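You operate a simulated robot arm through the tools that you are given. There is no shell and no other tool. Be economical: measure what you need, move in short steps, check, and stop when the job is done.

The job below is to be done with a simulated robot arm. You get a single attempt, and the scene is never put back.

Task
Run about 50 ml of softener into the measuring cap and funnel it into the softener bottle.
Fine: pink tap; pink funnel, left in the bottle; tray left out; measuring cap back in its place.

The check looks at the end state, three seconds after you hand in, the way a careful person would. Anything else that was tipped, shoved, dropped, spilled or broken makes it a failure. Lids that push on must go on centred and level and be pressed home; caps that screw on are set level and turned clockwise until they are tight.

Robot
A 6-joint arm with a two-finger gripper, fixed in place. Base frame: the origin is at the foot of the arm, x ahead of it, y to its left, z up; the work surface is at about z = 0.88. Units: m, degrees, N and s.
With the tool pointing down near the work surface it reaches from about 0.14 to 0.68 m from the base axis. Its first joint turns from -66.0 to 66.0 degrees. Payload 2.45 kg.
Tool frame: the origin (TCP) lies between the finger pads and is the grasp point; the fingertips stand 0.03 m ahead of it; z points along the fingers, y is the line along which they close. Largest opening 0.106 m; the body of the gripper starts 0.079 m behind the TCP.
Orientation is told as [roll, pitch, yaw] about the base's x, y, z axes, in that order, counted from this pose: with the fingers straight down and closing along the base's y, the tool's x points along the base's -x, its y along +y and its z along -z.

Tools
- The arm moves only by the tool nudge_tool. Its argument "moves" is a list of rows, each an object of numbers (a shift or turn left out is 0, a gripper value left out holds the last): "dx", "dy", "dz": the shift along the tool's x, y, z in m; "ax", "ay", "az": the turn, a rotation vector about the tool's x, y, z in rad; "grip": the opening in per cent of the stroke, from 0 (shut) to 100 (fully open). In form: [{"dx": .., "dy": .., "dz": .., "ax": .., "ay": .., "az": .., "grip": ..}, ...]. A call has 1 to 12 rows; each row is the pose to reach, as a shift and turn from the pose commanded when the call began, along the tool's axes at that moment. Rows are played at 5 a second. More than 0.05 m and 8.6 degrees between two rows, or a gripper value outside its range, and nothing of the call is played. A pose out of reach is approached as far as the arm can. The call stops where the force on the tool passes 40 N (or 10 N more than at its start, if that is more) or the arm is blocked; 0.2 s more then pass. Each finger travels about 0.153 m/s and halts on what it meets, pressing with about 35 N; the grip force reading is that of the motor and also rises with nothing between the fingers. The clock runs only during rows and for 0.2 s after the last one: add rows that repeat a pose to give the fingers time. It gives the time, the measured TCP pose, the force on the tool (base axes), the opening and the grip force at its end, in the units of the frame above (readings bear some noise), with the torque about the TCP (base axes, N m) and any sound that the robot's microphone picked up, and new pictures: "views" is both (left out), scene, wrist or none.
- Cameras (640 x 400 px; columns grow to the right, rows downward): "scene" is fixed at [0.0615, 0.3947, 1.441]; the picture's right is [-0.80, -0.60, 0.00], its down [-0.22, 0.30, -0.93] and it looks along [0.56, -0.74, -0.37] (base axes); focal length 237 px, centre (320, 200). "wrist" rides on the gripper at [0.076, -0.002, -0.106] in the tool frame; the picture's right is [0.02, 1.00, 0.00], its down [-0.78, 0.02, -0.62] and it looks along [-0.62, 0.01, 0.78] (tool axes); focal length 247 px, centre (320, 200). There is no depth. A picture from a camera that has moved, and an enlarged one, comes with that camera's place and axes in the base frame and with its lens. The place of the scene camera against the robot may be out by one fixed shift of up to 0.025 m in any direction.
- close_up(camera, box): a new picture of the part [left, top, right, bottom] of that camera's present view, enlarged. The clock stands still meanwhile.
- finish_job(): hands the job in; it is judged then, once.

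Go step by step. Nothing tells you positions but the pictures and the camera data: compare them with the known pose of the tool, close in by small moves and look again before you grip or let go. The budget is 120 turns and 200 pictures, counting those below and the enlarged ones. Unless the task says otherwise, let go and move clear before handing in.

The tools are called after ">>>" by a JSON object that holds its "op" and its "data". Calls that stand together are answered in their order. nudge_tool: Moves the arm, as the interface text tells. Its arguments: {"type":"object","properties":{"moves":{"type":"array"},"views":{"type":"string","enum":["both","scene","wrist","none"]}},"required":["moves"]} The other tools are called the same way: close_up (camera, box) takes an enlarged picture of a part of a camera's view; finish_job () hands the job in.

At the start:

```text
time: 0.0
tool_pos: [0.2674, -0.0508, 1.366]
orientation: [0.0, 0.1, -0.1]
contact_force: [-0.4, -0.2, 0.6]
wrist_torque: [0.01, 0.0, -0.02]
finger_gap: 0.1061
finger_force: 0.0
```

scene: 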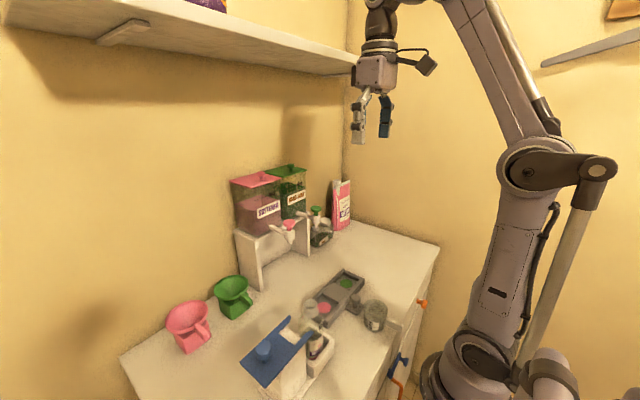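
wrist: 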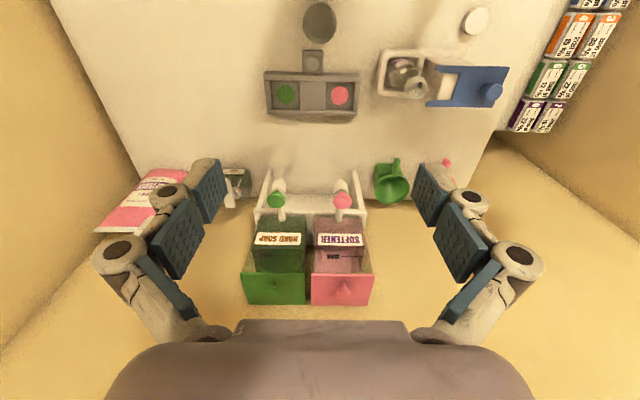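

I see two dispensers (green hand soap, pink softener) with taps, two funnels, a tray with green/pink spots, a blue object near a bottle, and more. First I look closer.

>>> {"op": "close_up", "data": {"camera": "scene", "box": [220, 250, 420, 400]}}

>>> {"op": "close_up", "data": {"camera": "scene", "box": [200, 150, 380, 270]}}

>>> {"op": "close_up", "data": {"camera": "wrist", "box": [230, 0, 530, 200]}}

>>> {"op": "close_up", "data": {"camera": "wrist", "box": [200, 140, 480, 310]}}

```text
2.67 times, centred on (320, 325) of scene
camera zoom: at [0.0615, 0.3947, 1.441], right [-0.8, -0.6, 0.0], down [-0.22, 0.3, -0.93], along [0.56, -0.74, -0.37], focal length 631 px, centre (320, -133)
```

zoom: 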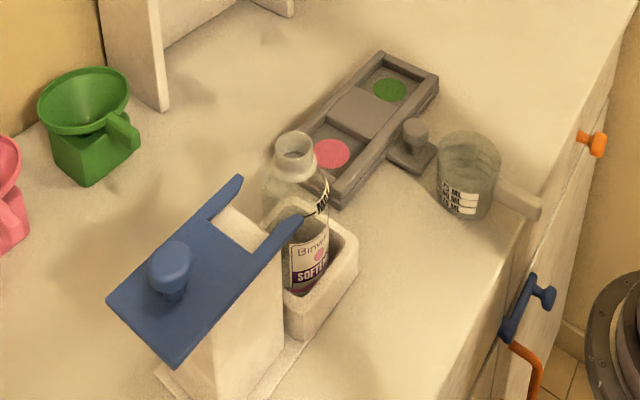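

```text
3.33 times, centred on (290, 210) of scene
camera zoom: at [0.0615, 0.3947, 1.441], right [-0.8, -0.6, 0.0], down [-0.22, 0.3, -0.93], along [0.56, -0.74, -0.37], focal length 789 px, centre (420, 167)
```

zoom: 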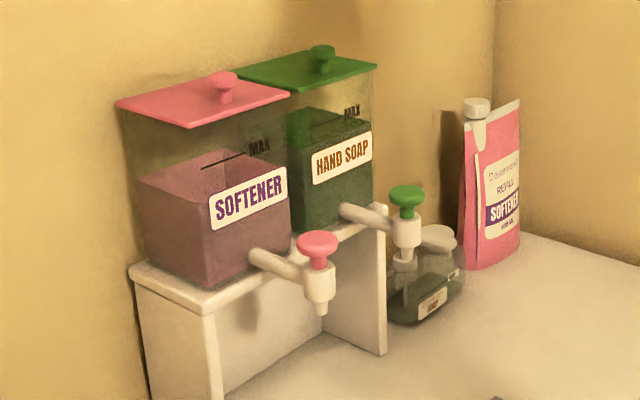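

```text
2.00 times, centred on (380, 100) of wrist
camera zoom: at [0.1904, -0.053, 1.4735], right [-0.02, 1.0, 0.0], down [0.78, 0.02, 0.62], along [0.62, 0.01, -0.78], focal length 494 px, centre (200, 400)
```

zoom: 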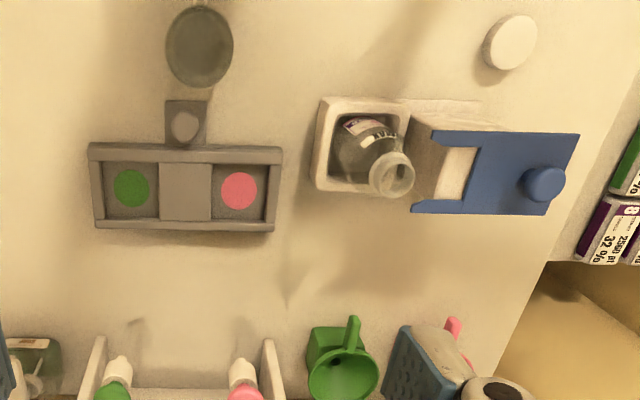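

```text
2.29 times, centred on (340, 225) of wrist
camera zoom: at [0.1904, -0.053, 1.4735], right [-0.02, 1.0, 0.0], down [0.78, 0.02, 0.62], along [0.62, 0.01, -0.78], focal length 564 px, centre (274, 143)
```

zoom: 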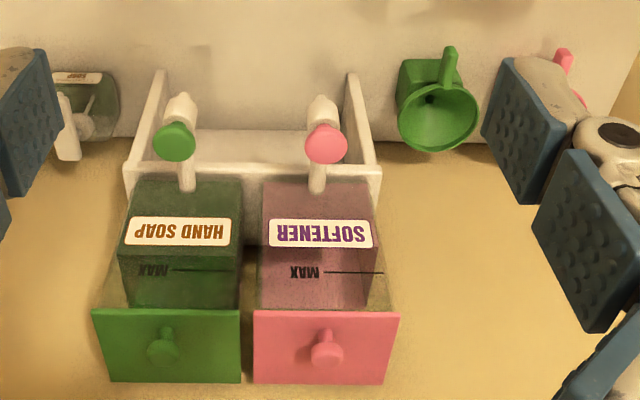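

Positions so far: pink mark ≈ (0.353, -0.006), pink tap ≈ (0.485, -0.005), knob z ≈ 1.10, cup ≈ (0.22, -0.055), bottle ≈ (0.30, 0.124). I zoom in on details next.

>>> {"op": "close_up", "data": {"camera": "scene", "box": [340, 285, 420, 335]}}

>>> {"op": "close_up", "data": {"camera": "scene", "box": [150, 265, 270, 365]}}

>>> {"op": "close_up", "data": {"camera": "scene", "box": [265, 195, 345, 250]}}

>>> {"op": "nudge_tool", "data": {"moves": [{"dy": 0.04}, {"dy": 0.08}, {"dy": 0.12, "dz": 0.03}, {"dy": 0.16, "dz": 0.06}, {"dy": 0.2, "dz": 0.1}], "views": "wrist"}}

```text
8.00 times, centred on (380, 310) of scene
camera zoom: at [0.0615, 0.3947, 1.441], right [-0.8, -0.6, 0.0], down [-0.22, 0.3, -0.93], along [0.56, -0.74, -0.37], focal length 1894 px, centre (-160, -680)
```

zoom: 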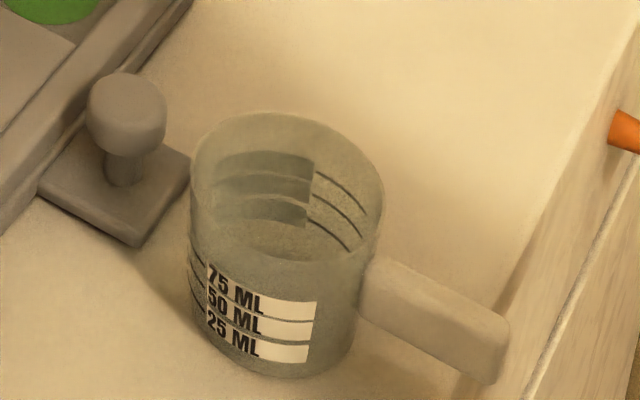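

```text
4.00 times, centred on (210, 315) of scene
camera zoom: at [0.0615, 0.3947, 1.441], right [-0.8, -0.6, 0.0], down [-0.22, 0.3, -0.93], along [0.56, -0.74, -0.37], focal length 947 px, centre (760, -260)
```

zoom: 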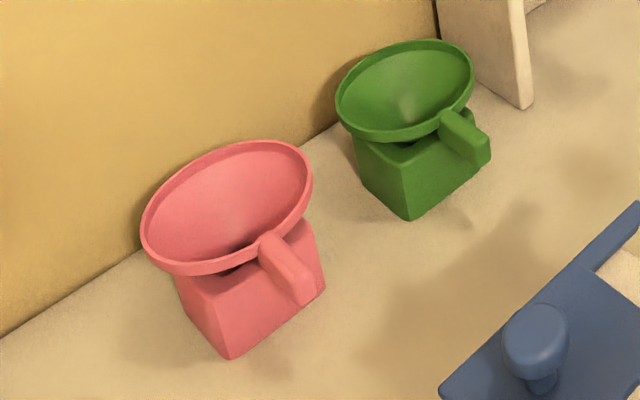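

```text
7.27 times, centred on (305, 222) of scene
camera zoom: at [0.0615, 0.3947, 1.441], right [-0.8, -0.6, 0.0], down [-0.22, 0.3, -0.93], along [0.56, -0.74, -0.37], focal length 1722 px, centre (429, 36)
```

zoom: 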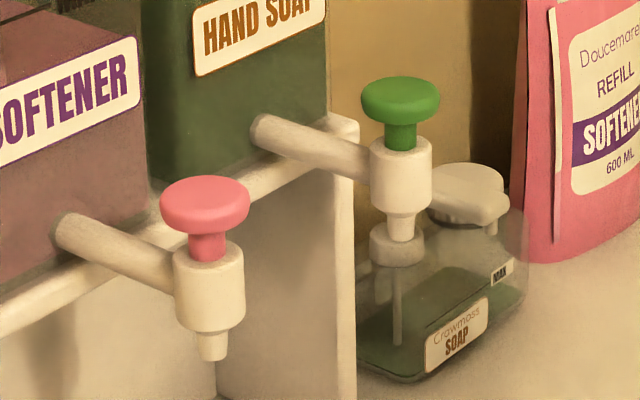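

```text
refused: row 5 steps farther than a row can; nothing moved
```

Knobs are push-down taps; cup has a handle pointing roughly toward the robot, marked 25/50/75 ml. I move the wrist camera for better measurement.

>>> {"op": "nudge_tool", "data": {"moves": [{"dx": 0.03, "dz": 0.03}, {"dx": 0.06, "dz": 0.06}, {"dx": 0.09, "dz": 0.09}, {"dx": 0.1, "dz": 0.13}, {"dx": 0.1, "dz": 0.13}], "views": "both"}}

```text
time: 1.2
tool_pos: [0.1674, -0.0486, 1.2352]
orientation: [0.0, 0.0, 0.0]
contact_force: [0.0, 0.4, 0.9]
wrist_torque: [-0.01, 0.01, 0.0]
finger_gap: 0.1059
finger_force: 0.2
camera wrist: at [0.0907, -0.0511, 1.3421], right [-0.02, 1.0, 0.0], down [0.78, 0.02, 0.62], along [0.62, 0.01, -0.78], focal length 247 px, centre (320, 200)
```

scene: 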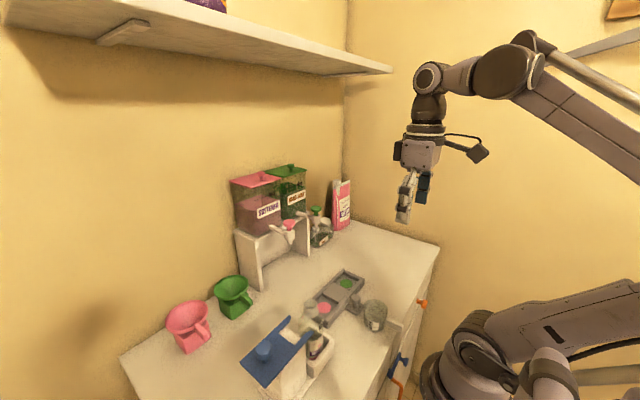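
wrist: 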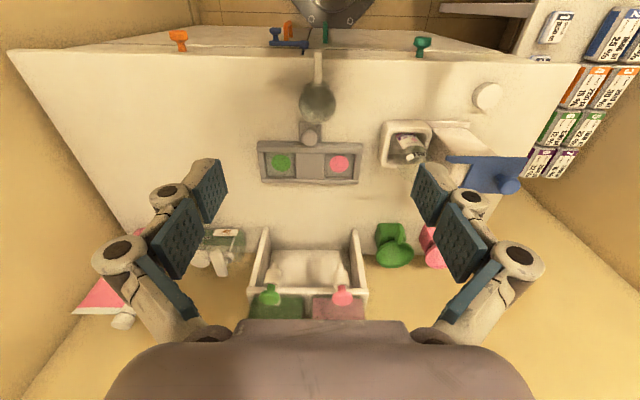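

The cup handle points straight back to the robot (−x). Zoom to measure.

>>> {"op": "close_up", "data": {"camera": "wrist", "box": [250, 30, 410, 200]}}

>>> {"op": "close_up", "data": {"camera": "wrist", "box": [360, 70, 540, 280]}}

```text
2.35 times, centred on (330, 115) of wrist
camera zoom: at [0.0907, -0.0511, 1.3421], right [-0.02, 1.0, 0.0], down [0.78, 0.02, 0.62], along [0.62, 0.01, -0.78], focal length 581 px, centre (296, 400)
```

zoom: 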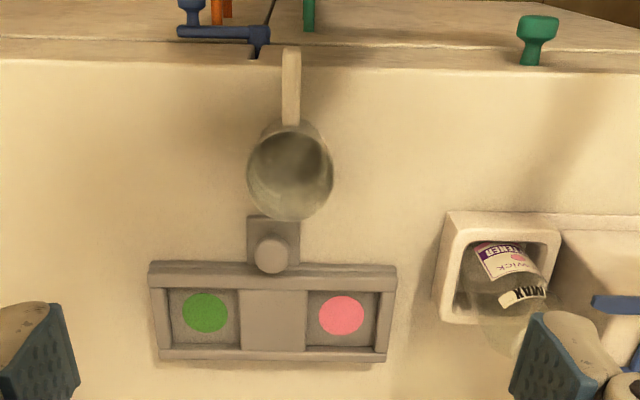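

```text
1.90 times, centred on (450, 175) of wrist
camera zoom: at [0.0907, -0.0511, 1.3421], right [-0.02, 1.0, 0.0], down [0.78, 0.02, 0.62], along [0.62, 0.01, -0.78], focal length 470 px, centre (72, 248)
```

zoom: 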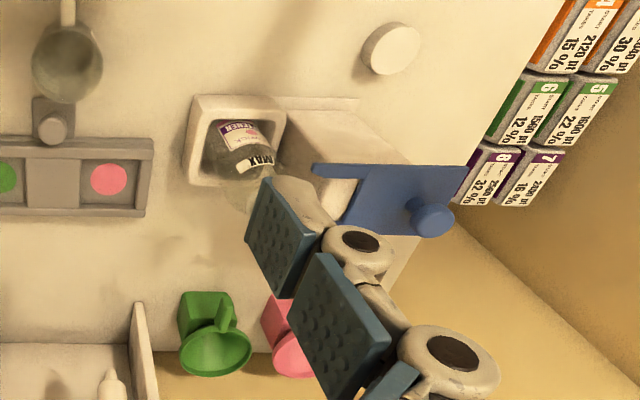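

Handle spans x≈0.145–0.187 at y≈−0.055, z≈0.92. I descend above it and look.

>>> {"op": "nudge_tool", "data": {"moves": [{"dx": 0.007, "dy": -0.0065, "dz": 0.045}, {"dx": 0.007, "dy": -0.0065, "dz": 0.09}, {"dx": 0.007, "dy": -0.0065, "dz": 0.135}, {"dx": 0.007, "dy": -0.0065, "dz": 0.18}, {"dx": 0.007, "dy": -0.0065, "dz": 0.22}, {"dx": 0.007, "dy": -0.0065, "dz": 0.22}], "views": "both"}}

```text
time: 2.6
tool_pos: [0.161, -0.0555, 1.0158]
orientation: [0.0, 0.1, 0.0]
contact_force: [0.2, -0.9, -0.1]
wrist_torque: [0.0, 0.01, -0.02]
finger_gap: 0.1059
finger_force: 0.1
camera wrist: at [0.0846, -0.0587, 1.1226], right [-0.02, 1.0, 0.0], down [0.78, 0.02, 0.62], along [0.62, 0.01, -0.78], focal length 247 px, centre (320, 200)
```

scene: 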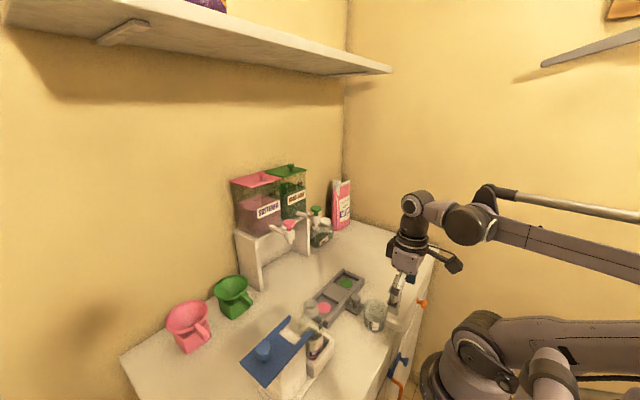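
wrist: 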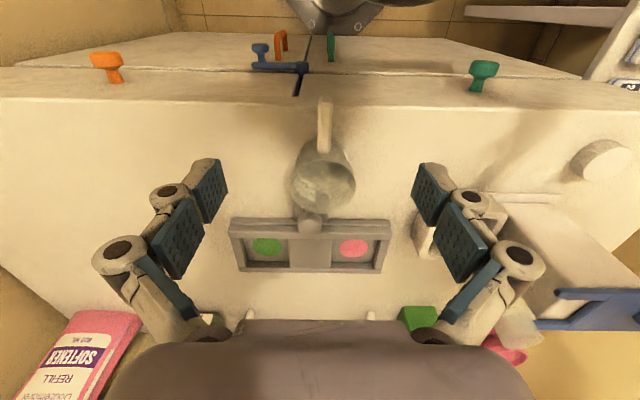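

Aligned with the handle (y≈−0.0545). I go down and close.

>>> {"op": "nudge_tool", "data": {"moves": [{"dy": 0.001, "dz": 0.04}, {"dy": 0.001, "dz": 0.075}, {"dy": 0.001, "dz": 0.094}, {"dy": 0.001, "dz": 0.094}, {"dy": 0.001, "dz": 0.094, "grip": 40}, {"dy": 0.001, "dz": 0.094, "grip": 40}], "views": "both"}}

```text
time: 4.0
tool_pos: [0.1606, -0.0544, 0.9226]
orientation: [0.0, 0.0, 0.1]
contact_force: [0.3, 0.4, -0.3]
wrist_torque: [0.04, 0.0, -0.01]
finger_gap: 0.0425
finger_force: 0.1
camera wrist: at [0.0838, -0.0575, 1.0295], right [-0.02, 1.0, 0.0], down [0.78, 0.02, 0.62], along [0.62, 0.01, -0.78], focal length 247 px, centre (320, 200)
```

scene: 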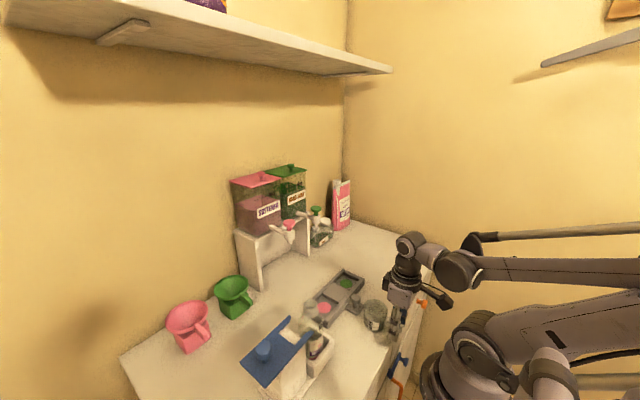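
wrist: 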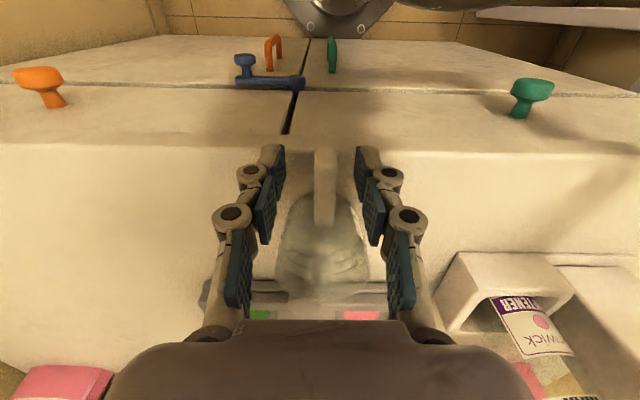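

Handle sits between the pads. Close and lift slightly.

>>> {"op": "nudge_tool", "data": {"moves": [{"dy": 0.002, "grip": 25}, {"dy": 0.002, "grip": 0}, {"dy": 0.002, "grip": 0}, {"dy": 0.002, "grip": 0}, {"dy": 0.002, "dz": -0.02, "grip": 0}, {"dy": 0.002, "dz": -0.04, "grip": 0}, {"dy": 0.002, "dz": -0.04, "grip": 0}], "views": "both"}}

```text
time: 5.6
tool_pos: [0.1575, -0.0525, 0.9643]
orientation: [-0.1, 0.0, -0.1]
contact_force: [-0.2, 0.1, -0.3]
wrist_torque: [0.03, 0.0, -0.01]
finger_gap: 0.01
finger_force: 34.8
camera wrist: at [0.0826, -0.0567, 1.0703], right [-0.02, 1.0, 0.0], down [0.78, 0.02, 0.62], along [0.62, 0.01, -0.78], focal length 247 px, centre (320, 200)
```

scene: 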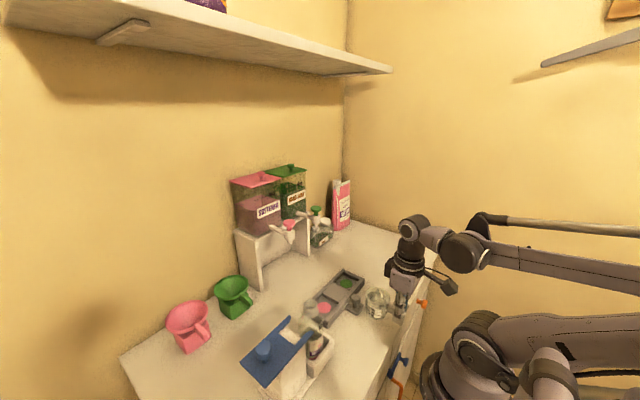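
wrist: 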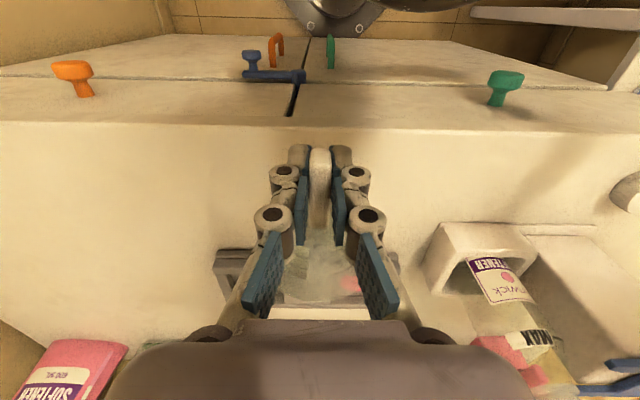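

Cup is held and lifted. I carry it above the pink mark and look.

>>> {"op": "nudge_tool", "data": {"moves": [{"dz": -0.03}, {"dz": -0.04, "dx": -0.03, "dy": 0.015}, {"dz": -0.04, "dx": -0.065, "dy": 0.03}, {"dz": -0.04, "dx": -0.1, "dy": 0.046}, {"dz": -0.04, "dx": -0.138, "dy": 0.046}, {"dz": -0.04, "dx": -0.138, "dy": 0.046}], "views": "both"}}

>>> {"op": "close_up", "data": {"camera": "scene", "box": [290, 240, 410, 340]}}

>>> {"op": "close_up", "data": {"camera": "wrist", "box": [230, 130, 410, 330]}}

```text
time: 7.0
tool_pos: [0.2992, -0.0057, 1.0011]
orientation: [0.1, 0.0, 0.0]
contact_force: [-0.7, -0.3, 0.1]
wrist_torque: [0.03, -0.03, -0.03]
finger_gap: 0.0103
finger_force: 35.0
camera wrist: at [0.2226, -0.0074, 1.1072], right [-0.02, 1.0, 0.0], down [0.78, 0.02, 0.62], along [0.62, 0.01, -0.78], focal length 247 px, centre (320, 200)
```

scene: 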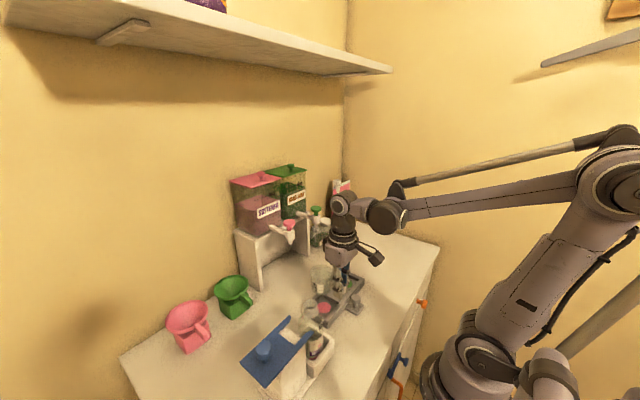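
wrist: 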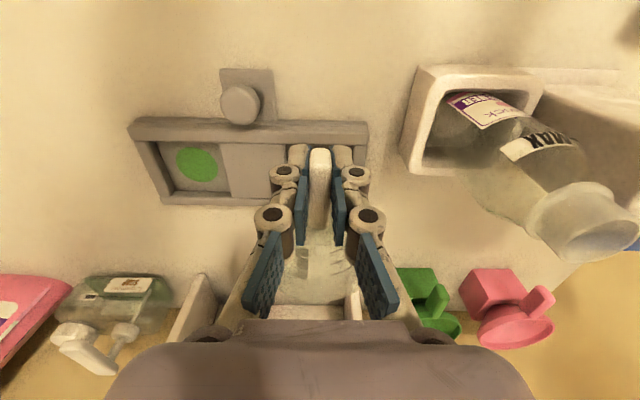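

```text
4.00 times, centred on (350, 290) of scene
camera zoom: at [0.0615, 0.3947, 1.441], right [-0.8, -0.6, 0.0], down [-0.22, 0.3, -0.93], along [0.56, -0.74, -0.37], focal length 947 px, centre (200, -160)
```

zoom: 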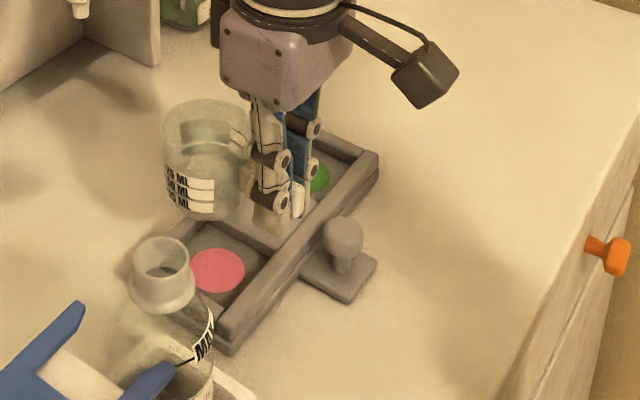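

```text
2.00 times, centred on (320, 230) of wrist
camera zoom: at [0.2226, -0.0074, 1.1072], right [-0.02, 1.0, 0.0], down [0.78, 0.02, 0.62], along [0.62, 0.01, -0.78], focal length 494 px, centre (320, 140)
```

zoom: 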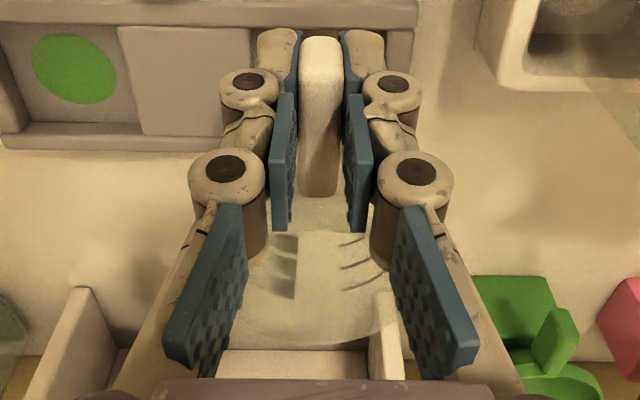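

Cup is above the pink mark. I lower it close and check alignment.

>>> {"op": "nudge_tool", "data": {"moves": [{"dy": 0.001, "dz": 0.02}, {"dy": 0.001, "dz": 0.04}, {"dy": 0.001, "dz": 0.056}, {"dy": 0.001, "dz": 0.056}], "views": "wrist"}}

>>> {"op": "close_up", "data": {"camera": "scene", "box": [290, 250, 390, 335]}}

```text
time: 8.0
tool_pos: [0.2973, -0.004, 0.9449]
orientation: [-0.1, -0.1, 0.0]
contact_force: [2.2, 1.7, 12.3]
wrist_torque: [0.03, -1.08, 0.11]
finger_gap: 0.01
finger_force: 35.2
camera wrist: at [0.2211, -0.0078, 1.0516], right [-0.02, 1.0, 0.0], down [0.78, 0.02, 0.62], along [0.62, 0.01, -0.78], focal length 247 px, centre (320, 200)
```

wrist: 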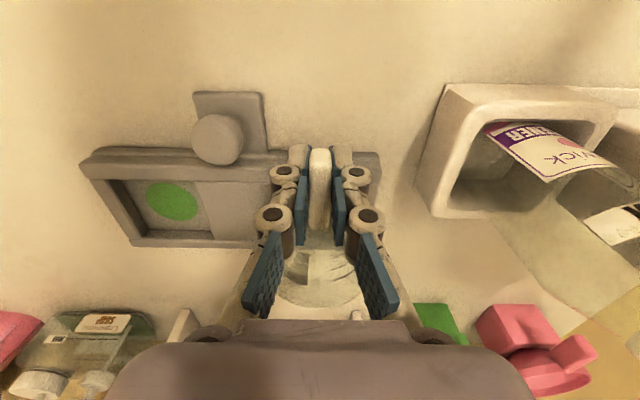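

```text
4.71 times, centred on (340, 292) of scene
camera zoom: at [0.0614, 0.3947, 1.441], right [-0.8, -0.6, 0.0], down [-0.22, 0.3, -0.93], along [0.56, -0.74, -0.37], focal length 1114 px, centre (226, -235)
```

zoom: 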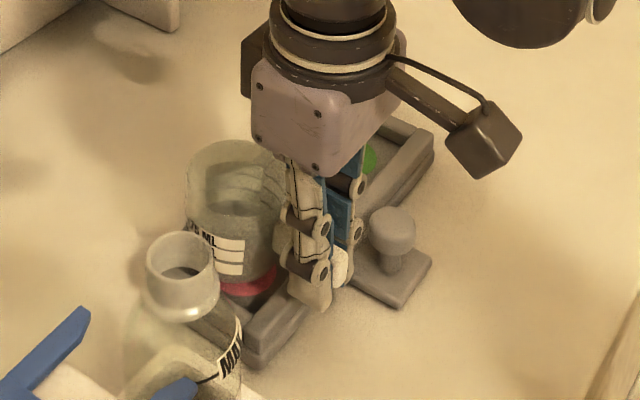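

The cup's far edge touched the tray's rear rim, so it is ~7 mm too far forward. I lift, shift back, and check the view.

>>> {"op": "nudge_tool", "data": {"moves": [{"dz": -0.02}, {"dz": -0.02, "dx": 0.007}, {"dz": -0.02, "dx": 0.007}], "views": "none"}}

>>> {"op": "close_up", "data": {"camera": "scene", "box": [290, 265, 370, 325]}}

>>> {"op": "close_up", "data": {"camera": "wrist", "box": [240, 130, 400, 330]}}

```text
time: 8.8
tool_pos: [0.291, -0.0057, 0.9666]
orientation: [0.0, -0.1, 0.0]
contact_force: [-0.6, 0.8, -0.9]
wrist_torque: [0.0, 0.02, 0.02]
finger_gap: 0.01
finger_force: 35.2
```

```text
6.67 times, centred on (330, 295) of scene
camera zoom: at [0.0615, 0.3947, 1.441], right [-0.8, -0.6, 0.0], down [-0.22, 0.3, -0.93], along [0.56, -0.74, -0.37], focal length 1578 px, centre (253, -433)
```

zoom: 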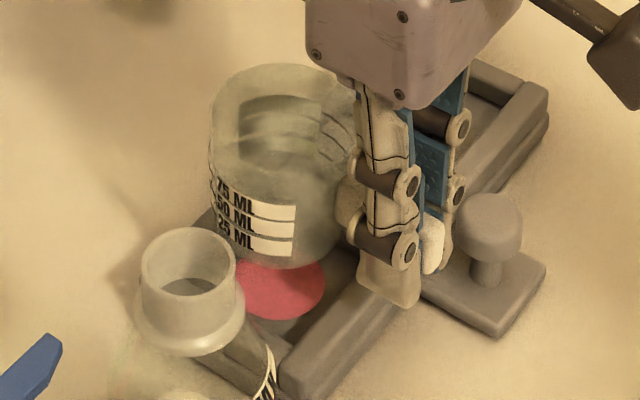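

```text
2.00 times, centred on (320, 230) of wrist
camera zoom: at [0.2147, -0.0084, 1.0727], right [-0.02, 1.0, 0.0], down [0.78, 0.02, 0.62], along [0.62, 0.01, -0.78], focal length 494 px, centre (320, 140)
```

zoom: 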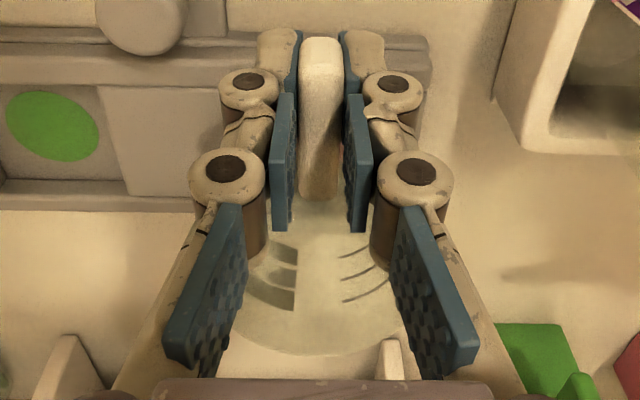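

Cup now appears centred over the mark. I lower gently.

>>> {"op": "nudge_tool", "data": {"moves": [{"dz": 0.015}, {"dz": 0.025}, {"dz": 0.03}, {"dz": 0.034}, {"dz": 0.034}], "views": "none"}}

>>> {"op": "close_up", "data": {"camera": "scene", "box": [290, 265, 370, 325]}}

```text
time: 10.0
tool_pos: [0.2927, -0.0081, 0.934]
orientation: [0.1, -0.1, -0.1]
contact_force: [-1.4, 1.5, 18.2]
wrist_torque: [0.01, -0.58, 0.04]
finger_gap: 0.0103
finger_force: 35.1
```

```text
6.67 times, centred on (330, 295) of scene
camera zoom: at [0.0612, 0.3947, 1.441], right [-0.8, -0.6, 0.0], down [-0.22, 0.3, -0.93], along [0.56, -0.74, -0.37], focal length 1578 px, centre (253, -433)
```

zoom: 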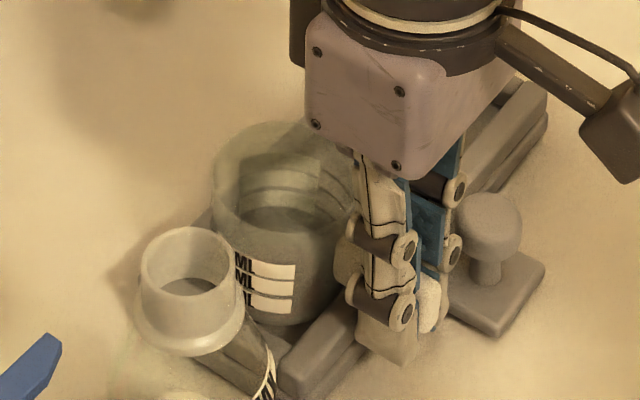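

Contact at 0.934 with the load near the cup's near edge. I shift forward 2.5 mm and re-lower to see whether it sinks further.

>>> {"op": "nudge_tool", "data": {"moves": [{"dz": -0.006}, {"dz": -0.006, "dx": -0.0025, "dy": 0.001}, {"dz": -0.002, "dx": -0.0025, "dy": 0.001}, {"dz": 0.001, "dx": -0.0025, "dy": 0.001}, {"dz": 0.001, "dx": -0.0025, "dy": 0.001}], "views": "none"}}

>>> {"op": "close_up", "data": {"camera": "scene", "box": [290, 265, 370, 325]}}

```text
time: 11.2
tool_pos: [0.2933, -0.0061, 0.9326]
orientation: [-0.1, -0.1, 0.0]
contact_force: [0.7, -2.9, 22.7]
wrist_torque: [-0.11, -0.85, -0.14]
finger_gap: 0.0101
finger_force: 35.4
```

```text
6.67 times, centred on (330, 295) of scene
camera zoom: at [0.0612, 0.3946, 1.4411], right [-0.8, -0.6, 0.0], down [-0.22, 0.3, -0.93], along [0.56, -0.74, -0.37], focal length 1578 px, centre (253, -433)
```

zoom: 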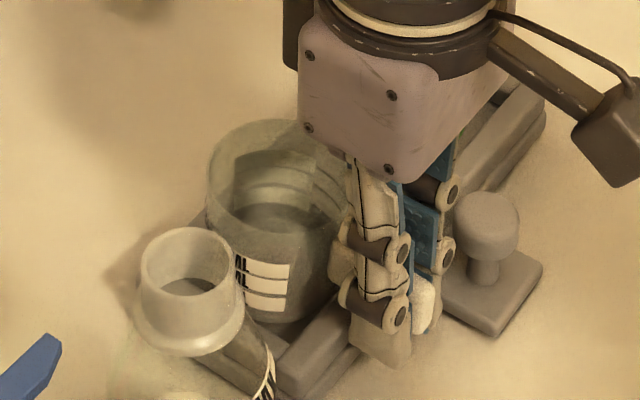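

It seems seated at the floor (~0.89). I unload, open the fingers partly, and look.

>>> {"op": "nudge_tool", "data": {"moves": [{"dz": -0.003}, {"dz": -0.003, "grip": 15}, {"dz": -0.003, "grip": 30}, {"dz": -0.003, "grip": 30}], "views": "wrist"}}

>>> {"op": "close_up", "data": {"camera": "scene", "box": [290, 265, 370, 325]}}

```text
time: 12.2
tool_pos: [0.2933, -0.0064, 0.9348]
orientation: [0.0, 0.0, 0.0]
contact_force: [-0.9, 0.5, -1.3]
wrist_torque: [0.0, -0.02, 0.0]
finger_gap: 0.0315
finger_force: 0.0
camera wrist: at [0.217, -0.0087, 1.0413], right [-0.02, 1.0, 0.0], down [0.78, 0.02, 0.62], along [0.62, 0.01, -0.78], focal length 247 px, centre (320, 200)
```

wrist: 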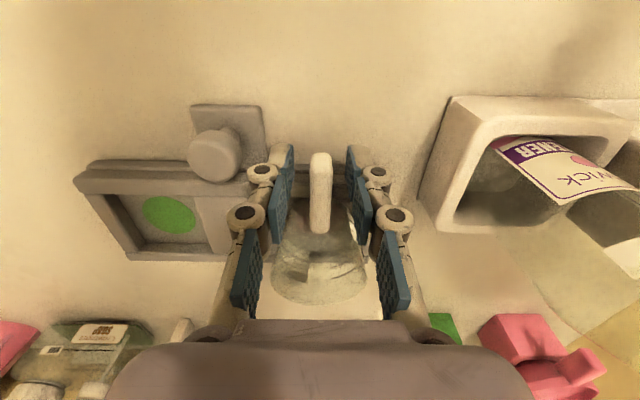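

```text
6.67 times, centred on (330, 295) of scene
camera zoom: at [0.0615, 0.3947, 1.441], right [-0.8, -0.6, 0.0], down [-0.22, 0.3, -0.93], along [0.56, -0.74, -0.37], focal length 1578 px, centre (253, -433)
```

zoom: 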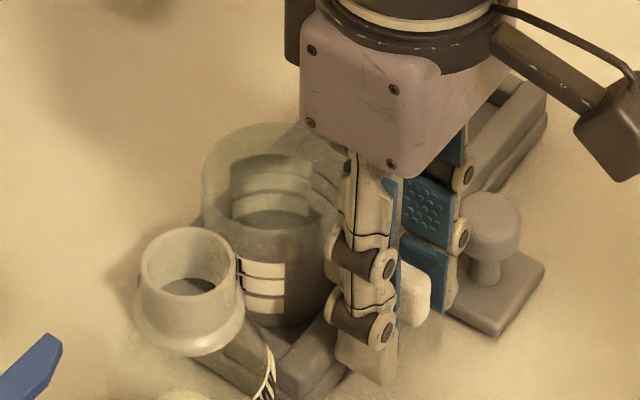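

Released without force. I raise straight up and inspect the cup's seating.

>>> {"op": "nudge_tool", "data": {"moves": [{"dz": -0.04}, {"dz": -0.08}, {"dz": -0.12}, {"dz": -0.16, "dx": 0.04}, {"dz": -0.18, "dx": 0.08}, {"dz": -0.18, "dx": 0.08}], "views": "wrist"}}

>>> {"op": "close_up", "data": {"camera": "scene", "box": [290, 265, 370, 325]}}

>>> {"op": "close_up", "data": {"camera": "wrist", "box": [220, 90, 440, 240]}}

```text
refused: row 4 steps farther than a row can; nothing moved
```

```text
6.67 times, centred on (330, 295) of scene
camera zoom: at [0.0615, 0.3947, 1.441], right [-0.8, -0.6, 0.0], down [-0.22, 0.3, -0.93], along [0.56, -0.74, -0.37], focal length 1578 px, centre (253, -433)
```

zoom: 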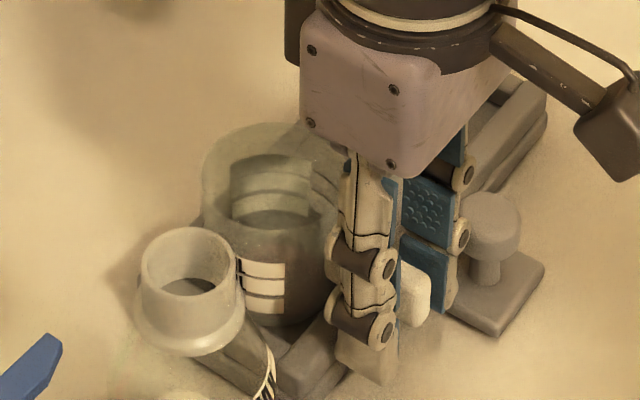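

```text
2.67 times, centred on (330, 165) of wrist
camera zoom: at [0.217, -0.0087, 1.0413], right [-0.02, 1.0, 0.0], down [0.78, 0.02, 0.62], along [0.62, 0.01, -0.78], focal length 659 px, centre (293, 293)
```

zoom: 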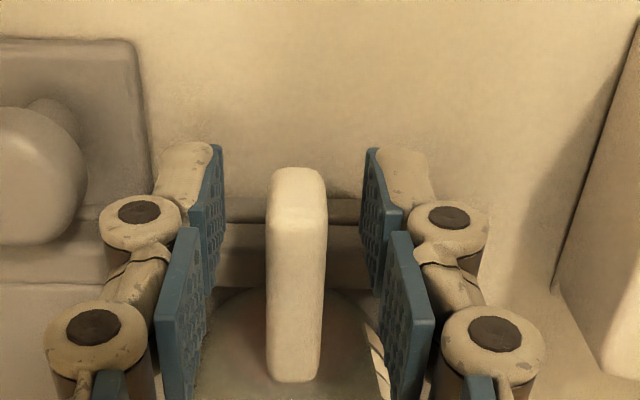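

>>> {"op": "nudge_tool", "data": {"moves": [{"dz": -0.04}, {"dz": -0.08}, {"dz": -0.12}, {"dz": -0.15, "dx": 0.03}, {"dz": -0.18, "dx": 0.06}, {"dz": -0.18, "dx": 0.08}, {"dz": -0.18, "dx": 0.08}], "views": "none"}}

>>> {"op": "close_up", "data": {"camera": "scene", "box": [290, 265, 370, 325]}}

>>> {"op": "close_up", "data": {"camera": "wrist", "box": [230, 100, 430, 240]}}

```text
time: 13.8
tool_pos: [0.2122, -0.0058, 1.1157]
orientation: [0.0, 0.0, 0.1]
contact_force: [0.0, -0.3, 0.2]
wrist_torque: [-0.02, 0.0, -0.02]
finger_gap: 0.0316
finger_force: 0.1
```

```text
6.67 times, centred on (330, 295) of scene
camera zoom: at [0.0614, 0.3947, 1.441], right [-0.8, -0.6, 0.0], down [-0.22, 0.3, -0.93], along [0.56, -0.74, -0.37], focal length 1578 px, centre (253, -433)
```

zoom: 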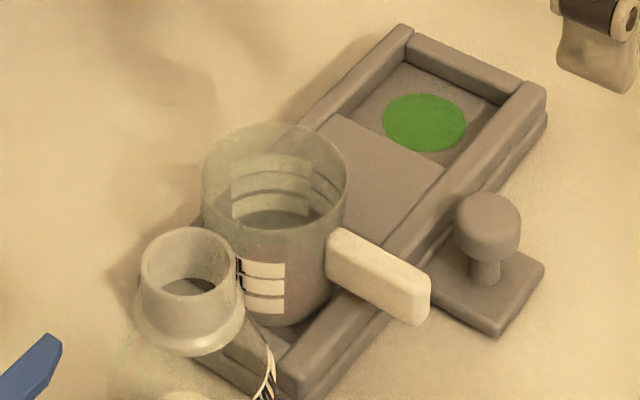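

```text
2.86 times, centred on (330, 170) of wrist
camera zoom: at [0.136, -0.0088, 1.2225], right [-0.02, 1.0, 0.0], down [0.78, 0.02, 0.62], along [0.62, 0.01, -0.78], focal length 706 px, centre (291, 286)
```

zoom: 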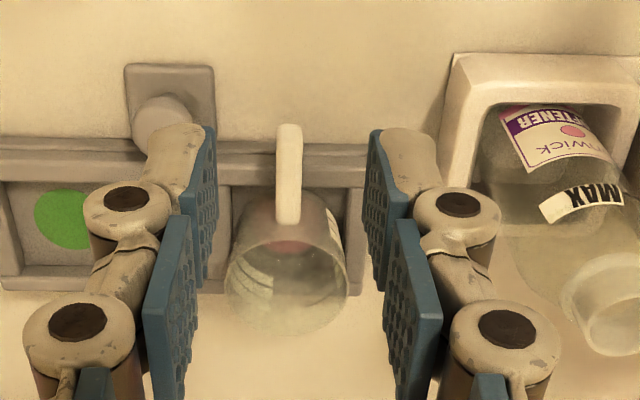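

Cup sits level in the recess. Now I measure the tap position with the wrist camera.

>>> {"op": "nudge_tool", "data": {"moves": [{"dx": 0.0, "dz": -0.03, "grip": 100}, {"dx": 0.0, "dz": -0.03, "grip": 100}, {"dx": 0.0, "dz": -0.03, "grip": 100}], "views": "wrist"}}

>>> {"op": "close_up", "data": {"camera": "wrist", "box": [220, 180, 420, 320]}}

```text
time: 14.6
tool_pos: [0.2126, -0.0041, 1.1454]
orientation: [0.0, -0.1, 0.0]
contact_force: [-0.3, -0.2, 0.4]
wrist_torque: [0.0, 0.0, -0.05]
finger_gap: 0.1063
finger_force: 0.2
camera wrist: at [0.1364, -0.0071, 1.2528], right [-0.02, 1.0, 0.0], down [0.78, 0.02, 0.62], along [0.62, 0.01, -0.78], focal length 247 px, centre (320, 200)
```

wrist: 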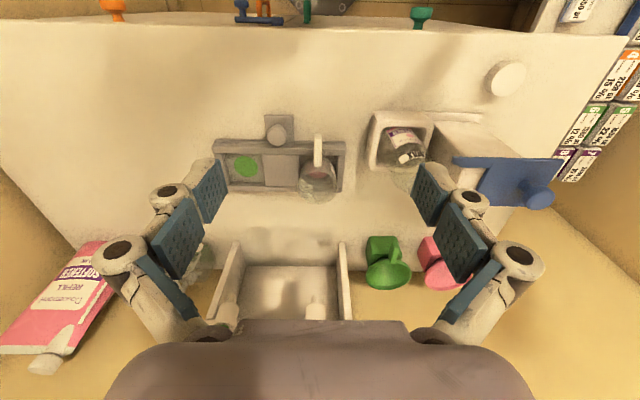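

```text
2.86 times, centred on (320, 250) of wrist
camera zoom: at [0.1364, -0.0071, 1.2528], right [-0.02, 1.0, 0.0], down [0.78, 0.02, 0.62], along [0.62, 0.01, -0.78], focal length 706 px, centre (320, 57)
```

zoom: 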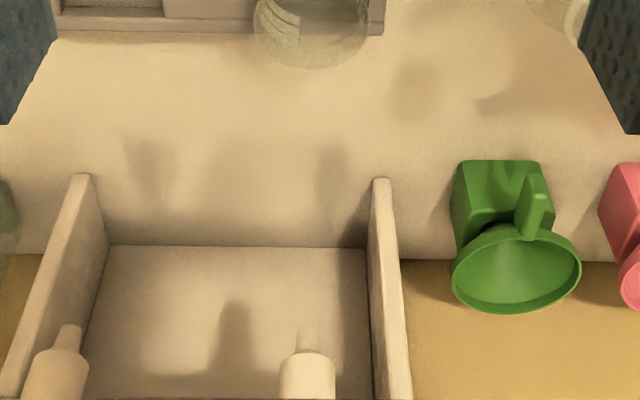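

Tap axis ≈ (0.465, −0.007), outlet z≈1.066; the tray must go ≈0.11 m forward. Next I go over the tray knob (≈0.278, −0.065).

>>> {"op": "nudge_tool", "data": {"moves": [{"dx": -0.025, "dy": -0.03, "grip": 50}, {"dx": -0.05, "dy": -0.05, "dz": 0.03}, {"dx": -0.065, "dy": -0.061, "dz": 0.06}, {"dx": -0.065, "dy": -0.061, "dz": 0.1}, {"dx": -0.065, "dy": -0.061, "dz": 0.13}, {"dx": -0.065, "dy": -0.061, "dz": 0.13}], "views": "wrist"}}

>>> {"op": "close_up", "data": {"camera": "scene", "box": [300, 250, 400, 325]}}

```text
time: 16.0
tool_pos: [0.2775, -0.0678, 1.0114]
orientation: [0.0, 0.0, 0.0]
contact_force: [-0.1, 0.0, -0.1]
wrist_torque: [0.03, 0.05, 0.0]
finger_gap: 0.0529
finger_force: 0.0
camera wrist: at [0.2009, -0.0705, 1.1195], right [-0.02, 1.0, 0.0], down [0.78, 0.02, 0.62], along [0.62, 0.01, -0.78], focal length 247 px, centre (320, 200)
```

wrist: 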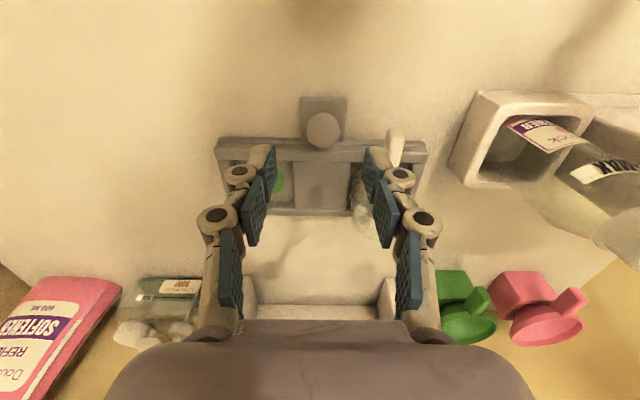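

```text
5.33 times, centred on (350, 288) of scene
camera zoom: at [0.0615, 0.3947, 1.441], right [-0.8, -0.6, 0.0], down [-0.22, 0.3, -0.93], along [0.56, -0.74, -0.37], focal length 1263 px, centre (160, -267)
```

zoom: 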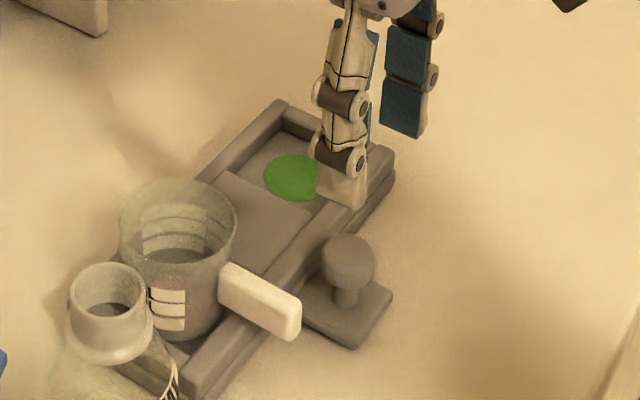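

Knob is centred under the gripper. I descend and grip it.

>>> {"op": "nudge_tool", "data": {"moves": [{"dz": 0.04}, {"dz": 0.07}, {"dz": 0.085}, {"dz": 0.085, "grip": 15}, {"dz": 0.085, "grip": 0}, {"dz": 0.085, "grip": 0}], "views": "wrist"}}

>>> {"op": "close_up", "data": {"camera": "scene", "box": [300, 250, 400, 325]}}

```text
time: 17.4
tool_pos: [0.2781, -0.0653, 0.9284]
orientation: [0.1, 0.0, 0.1]
contact_force: [-0.5, 14.9, -2.6]
wrist_torque: [0.3, 0.07, 0.1]
finger_gap: 0.0261
finger_force: 44.7
camera wrist: at [0.202, -0.0683, 1.0353], right [-0.02, 1.0, 0.0], down [0.78, 0.02, 0.62], along [0.62, 0.02, -0.78], focal length 247 px, centre (320, 200)
```

wrist: 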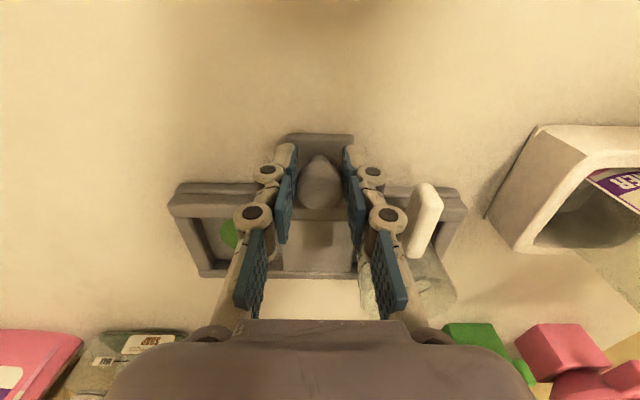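

```text
5.33 times, centred on (350, 288) of scene
camera zoom: at [0.0615, 0.3951, 1.4409], right [-0.8, -0.6, 0.0], down [-0.22, 0.3, -0.93], along [0.56, -0.74, -0.37], focal length 1263 px, centre (160, -267)
```

zoom: 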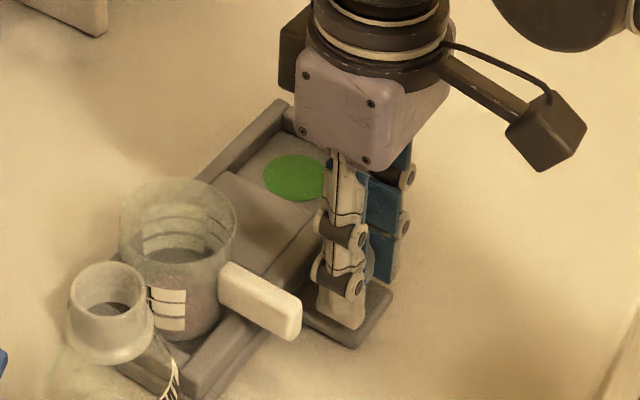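

Gripped (small sideways strain, relieved with +2 mm in y). I push the tray in slowly.

>>> {"op": "nudge_tool", "data": {"moves": [{"dy": 0.002}, {"dy": 0.002, "dx": -0.008}, {"dy": 0.002, "dx": -0.018}, {"dy": 0.002, "dx": -0.03}, {"dy": 0.002, "dx": -0.042}, {"dy": 0.002, "dx": -0.054}, {"dy": 0.002, "dx": -0.066}, {"dy": 0.002, "dx": -0.078}, {"dy": 0.002, "dx": -0.088}, {"dy": 0.002, "dx": -0.088}], "views": "both"}}

>>> {"op": "close_up", "data": {"camera": "scene", "box": [250, 205, 370, 295]}}

```text
time: 18.3
tool_pos: [0.2961, -0.0648, 0.9279]
orientation: [0.0, 0.0, 0.0]
contact_force: [-0.1, 1.3, -4.1]
wrist_torque: [0.01, 0.1, 0.01]
finger_gap: 0.0261
finger_force: 45.0
stopped in row 4: the force on the tool passed its limit at 44 N (the readings are from after the stop); the commanded pose is now the measured one
camera wrist: at [0.2201, -0.0678, 1.0355], right [-0.02, 1.0, 0.0], down [0.78, 0.02, 0.62], along [0.62, 0.01, -0.78], focal length 247 px, centre (320, 200)
```

scene: 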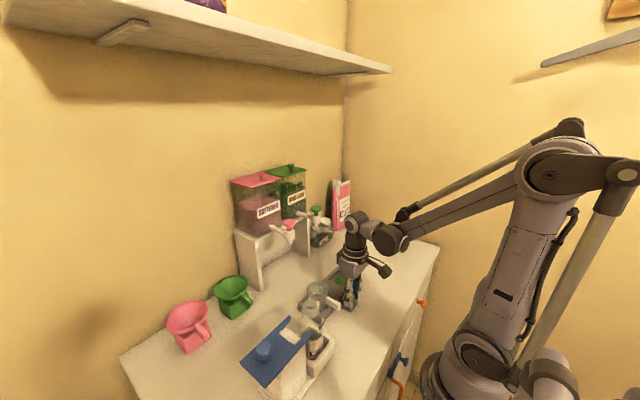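
wrist: 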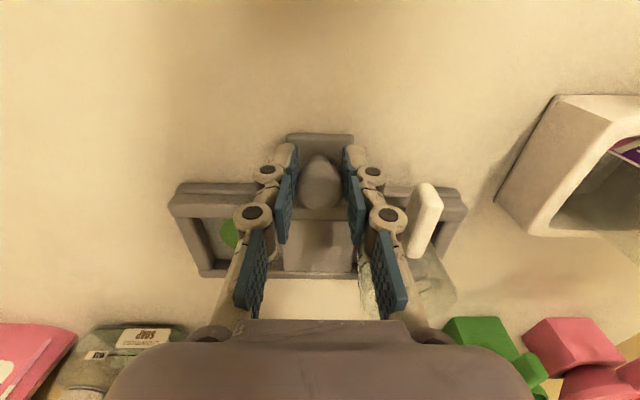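

```text
4.44 times, centred on (310, 250) of scene
camera zoom: at [0.0615, 0.3947, 1.441], right [-0.8, -0.6, 0.0], down [-0.22, 0.3, -0.93], along [0.56, -0.74, -0.37], focal length 1052 px, centre (364, -22)
```

zoom: 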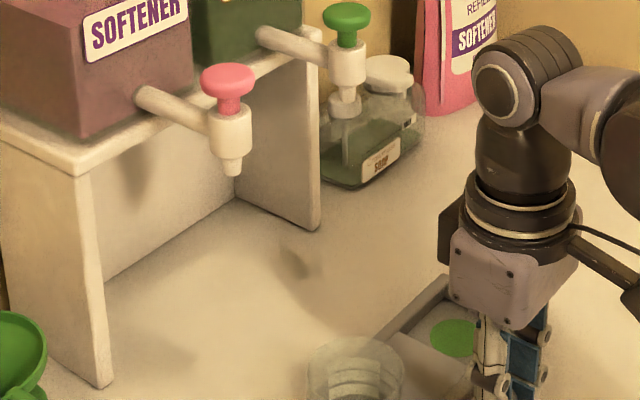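

The tray moves with the knob (≈18 mm) but drags at speed; I go on more slowly.

>>> {"op": "nudge_tool", "data": {"moves": [{"dx": -0.003}, {"dx": -0.007}, {"dx": -0.011}, {"dx": -0.015}, {"dx": -0.019}, {"dx": -0.023}, {"dx": -0.027}, {"dx": -0.031}, {"dx": -0.035}, {"dx": -0.039}, {"dx": -0.043}, {"dx": -0.047}], "views": "none"}}

```text
time: 20.9
tool_pos: [0.3439, -0.0647, 0.9295]
orientation: [0.0, -0.1, -0.1]
contact_force: [-1.6, 4.5, -33.7]
wrist_torque: [0.11, 0.13, 0.05]
finger_gap: 0.0261
finger_force: 45.0
```

Moving well; a vertical strain built up, so I ease 2 mm down and continue.

>>> {"op": "nudge_tool", "data": {"moves": [{"dz": 0.0015}, {"dz": 0.002, "dx": -0.003}, {"dz": 0.002, "dx": -0.007}, {"dz": 0.002, "dx": -0.011}, {"dz": 0.002, "dx": -0.015}, {"dz": 0.002, "dx": -0.019}, {"dz": 0.002, "dx": -0.023}, {"dz": 0.002, "dx": -0.027}, {"dz": 0.002, "dx": -0.031}, {"dz": 0.002, "dx": -0.031}], "views": "both"}}

>>> {"op": "close_up", "data": {"camera": "scene", "box": [250, 205, 370, 295]}}

```text
time: 23.1
tool_pos: [0.3761, -0.0637, 0.927]
orientation: [0.0, 0.0, 0.0]
contact_force: [-0.4, -12.6, 23.6]
wrist_torque: [-0.23, -0.12, -0.07]
finger_gap: 0.0263
finger_force: 45.0
camera wrist: at [0.2984, -0.0674, 1.0338], right [-0.02, 1.0, 0.0], down [0.78, 0.02, 0.62], along [0.62, 0.01, -0.78], focal length 247 px, centre (320, 200)
```

scene: 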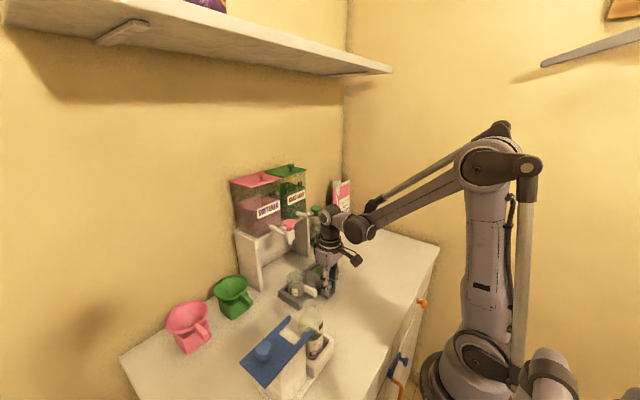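
wrist: 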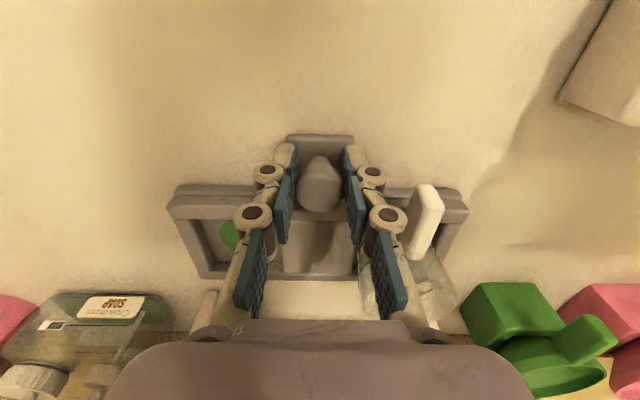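

```text
4.44 times, centred on (310, 250) of scene
camera zoom: at [0.0612, 0.3944, 1.4411], right [-0.8, -0.6, 0.0], down [-0.22, 0.3, -0.93], along [0.56, -0.74, -0.37], focal length 1052 px, centre (364, -22)
```

zoom: 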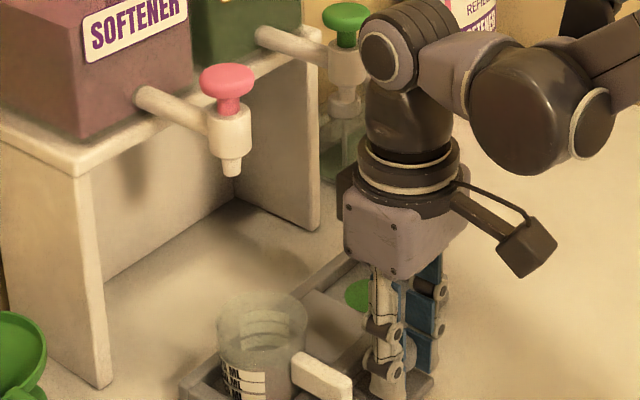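

Cup needs ≈20 mm more to be under the spout. I ease the strain and continue.

>>> {"op": "nudge_tool", "data": {"moves": [{"dz": -0.001, "dy": -0.001}, {"dz": -0.001, "dy": -0.001, "dx": -0.003}, {"dz": -0.001, "dy": -0.001, "dx": -0.007}, {"dz": -0.001, "dy": -0.001, "dx": -0.011}, {"dz": -0.001, "dy": -0.001, "dx": -0.015}, {"dz": -0.001, "dy": -0.001, "dx": -0.02}, {"dz": -0.001, "dy": -0.001, "dx": -0.02}], "views": "none"}}

>>> {"op": "close_up", "data": {"camera": "scene", "box": [250, 205, 370, 305]}}

```text
time: 24.7
tool_pos: [0.3952, -0.0652, 0.9266]
orientation: [0.0, 0.1, -0.1]
contact_force: [-1.9, -7.2, -29.8]
wrist_torque: [-0.08, 0.29, -0.07]
finger_gap: 0.0263
finger_force: 44.8
```

```text
4.00 times, centred on (310, 255) of scene
camera zoom: at [0.0618, 0.3944, 1.4411], right [-0.8, -0.6, 0.0], down [-0.23, 0.3, -0.93], along [0.56, -0.74, -0.37], focal length 947 px, centre (360, -20)
```

zoom: 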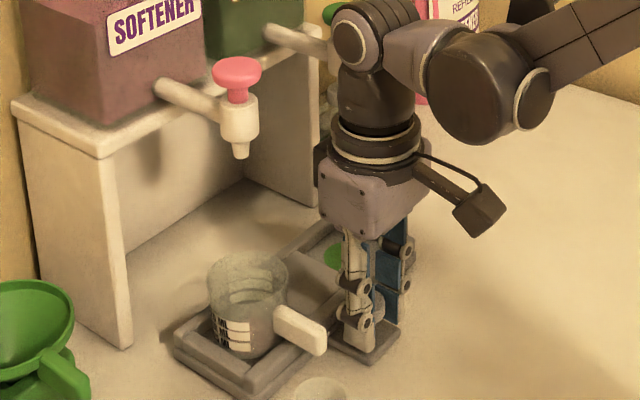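

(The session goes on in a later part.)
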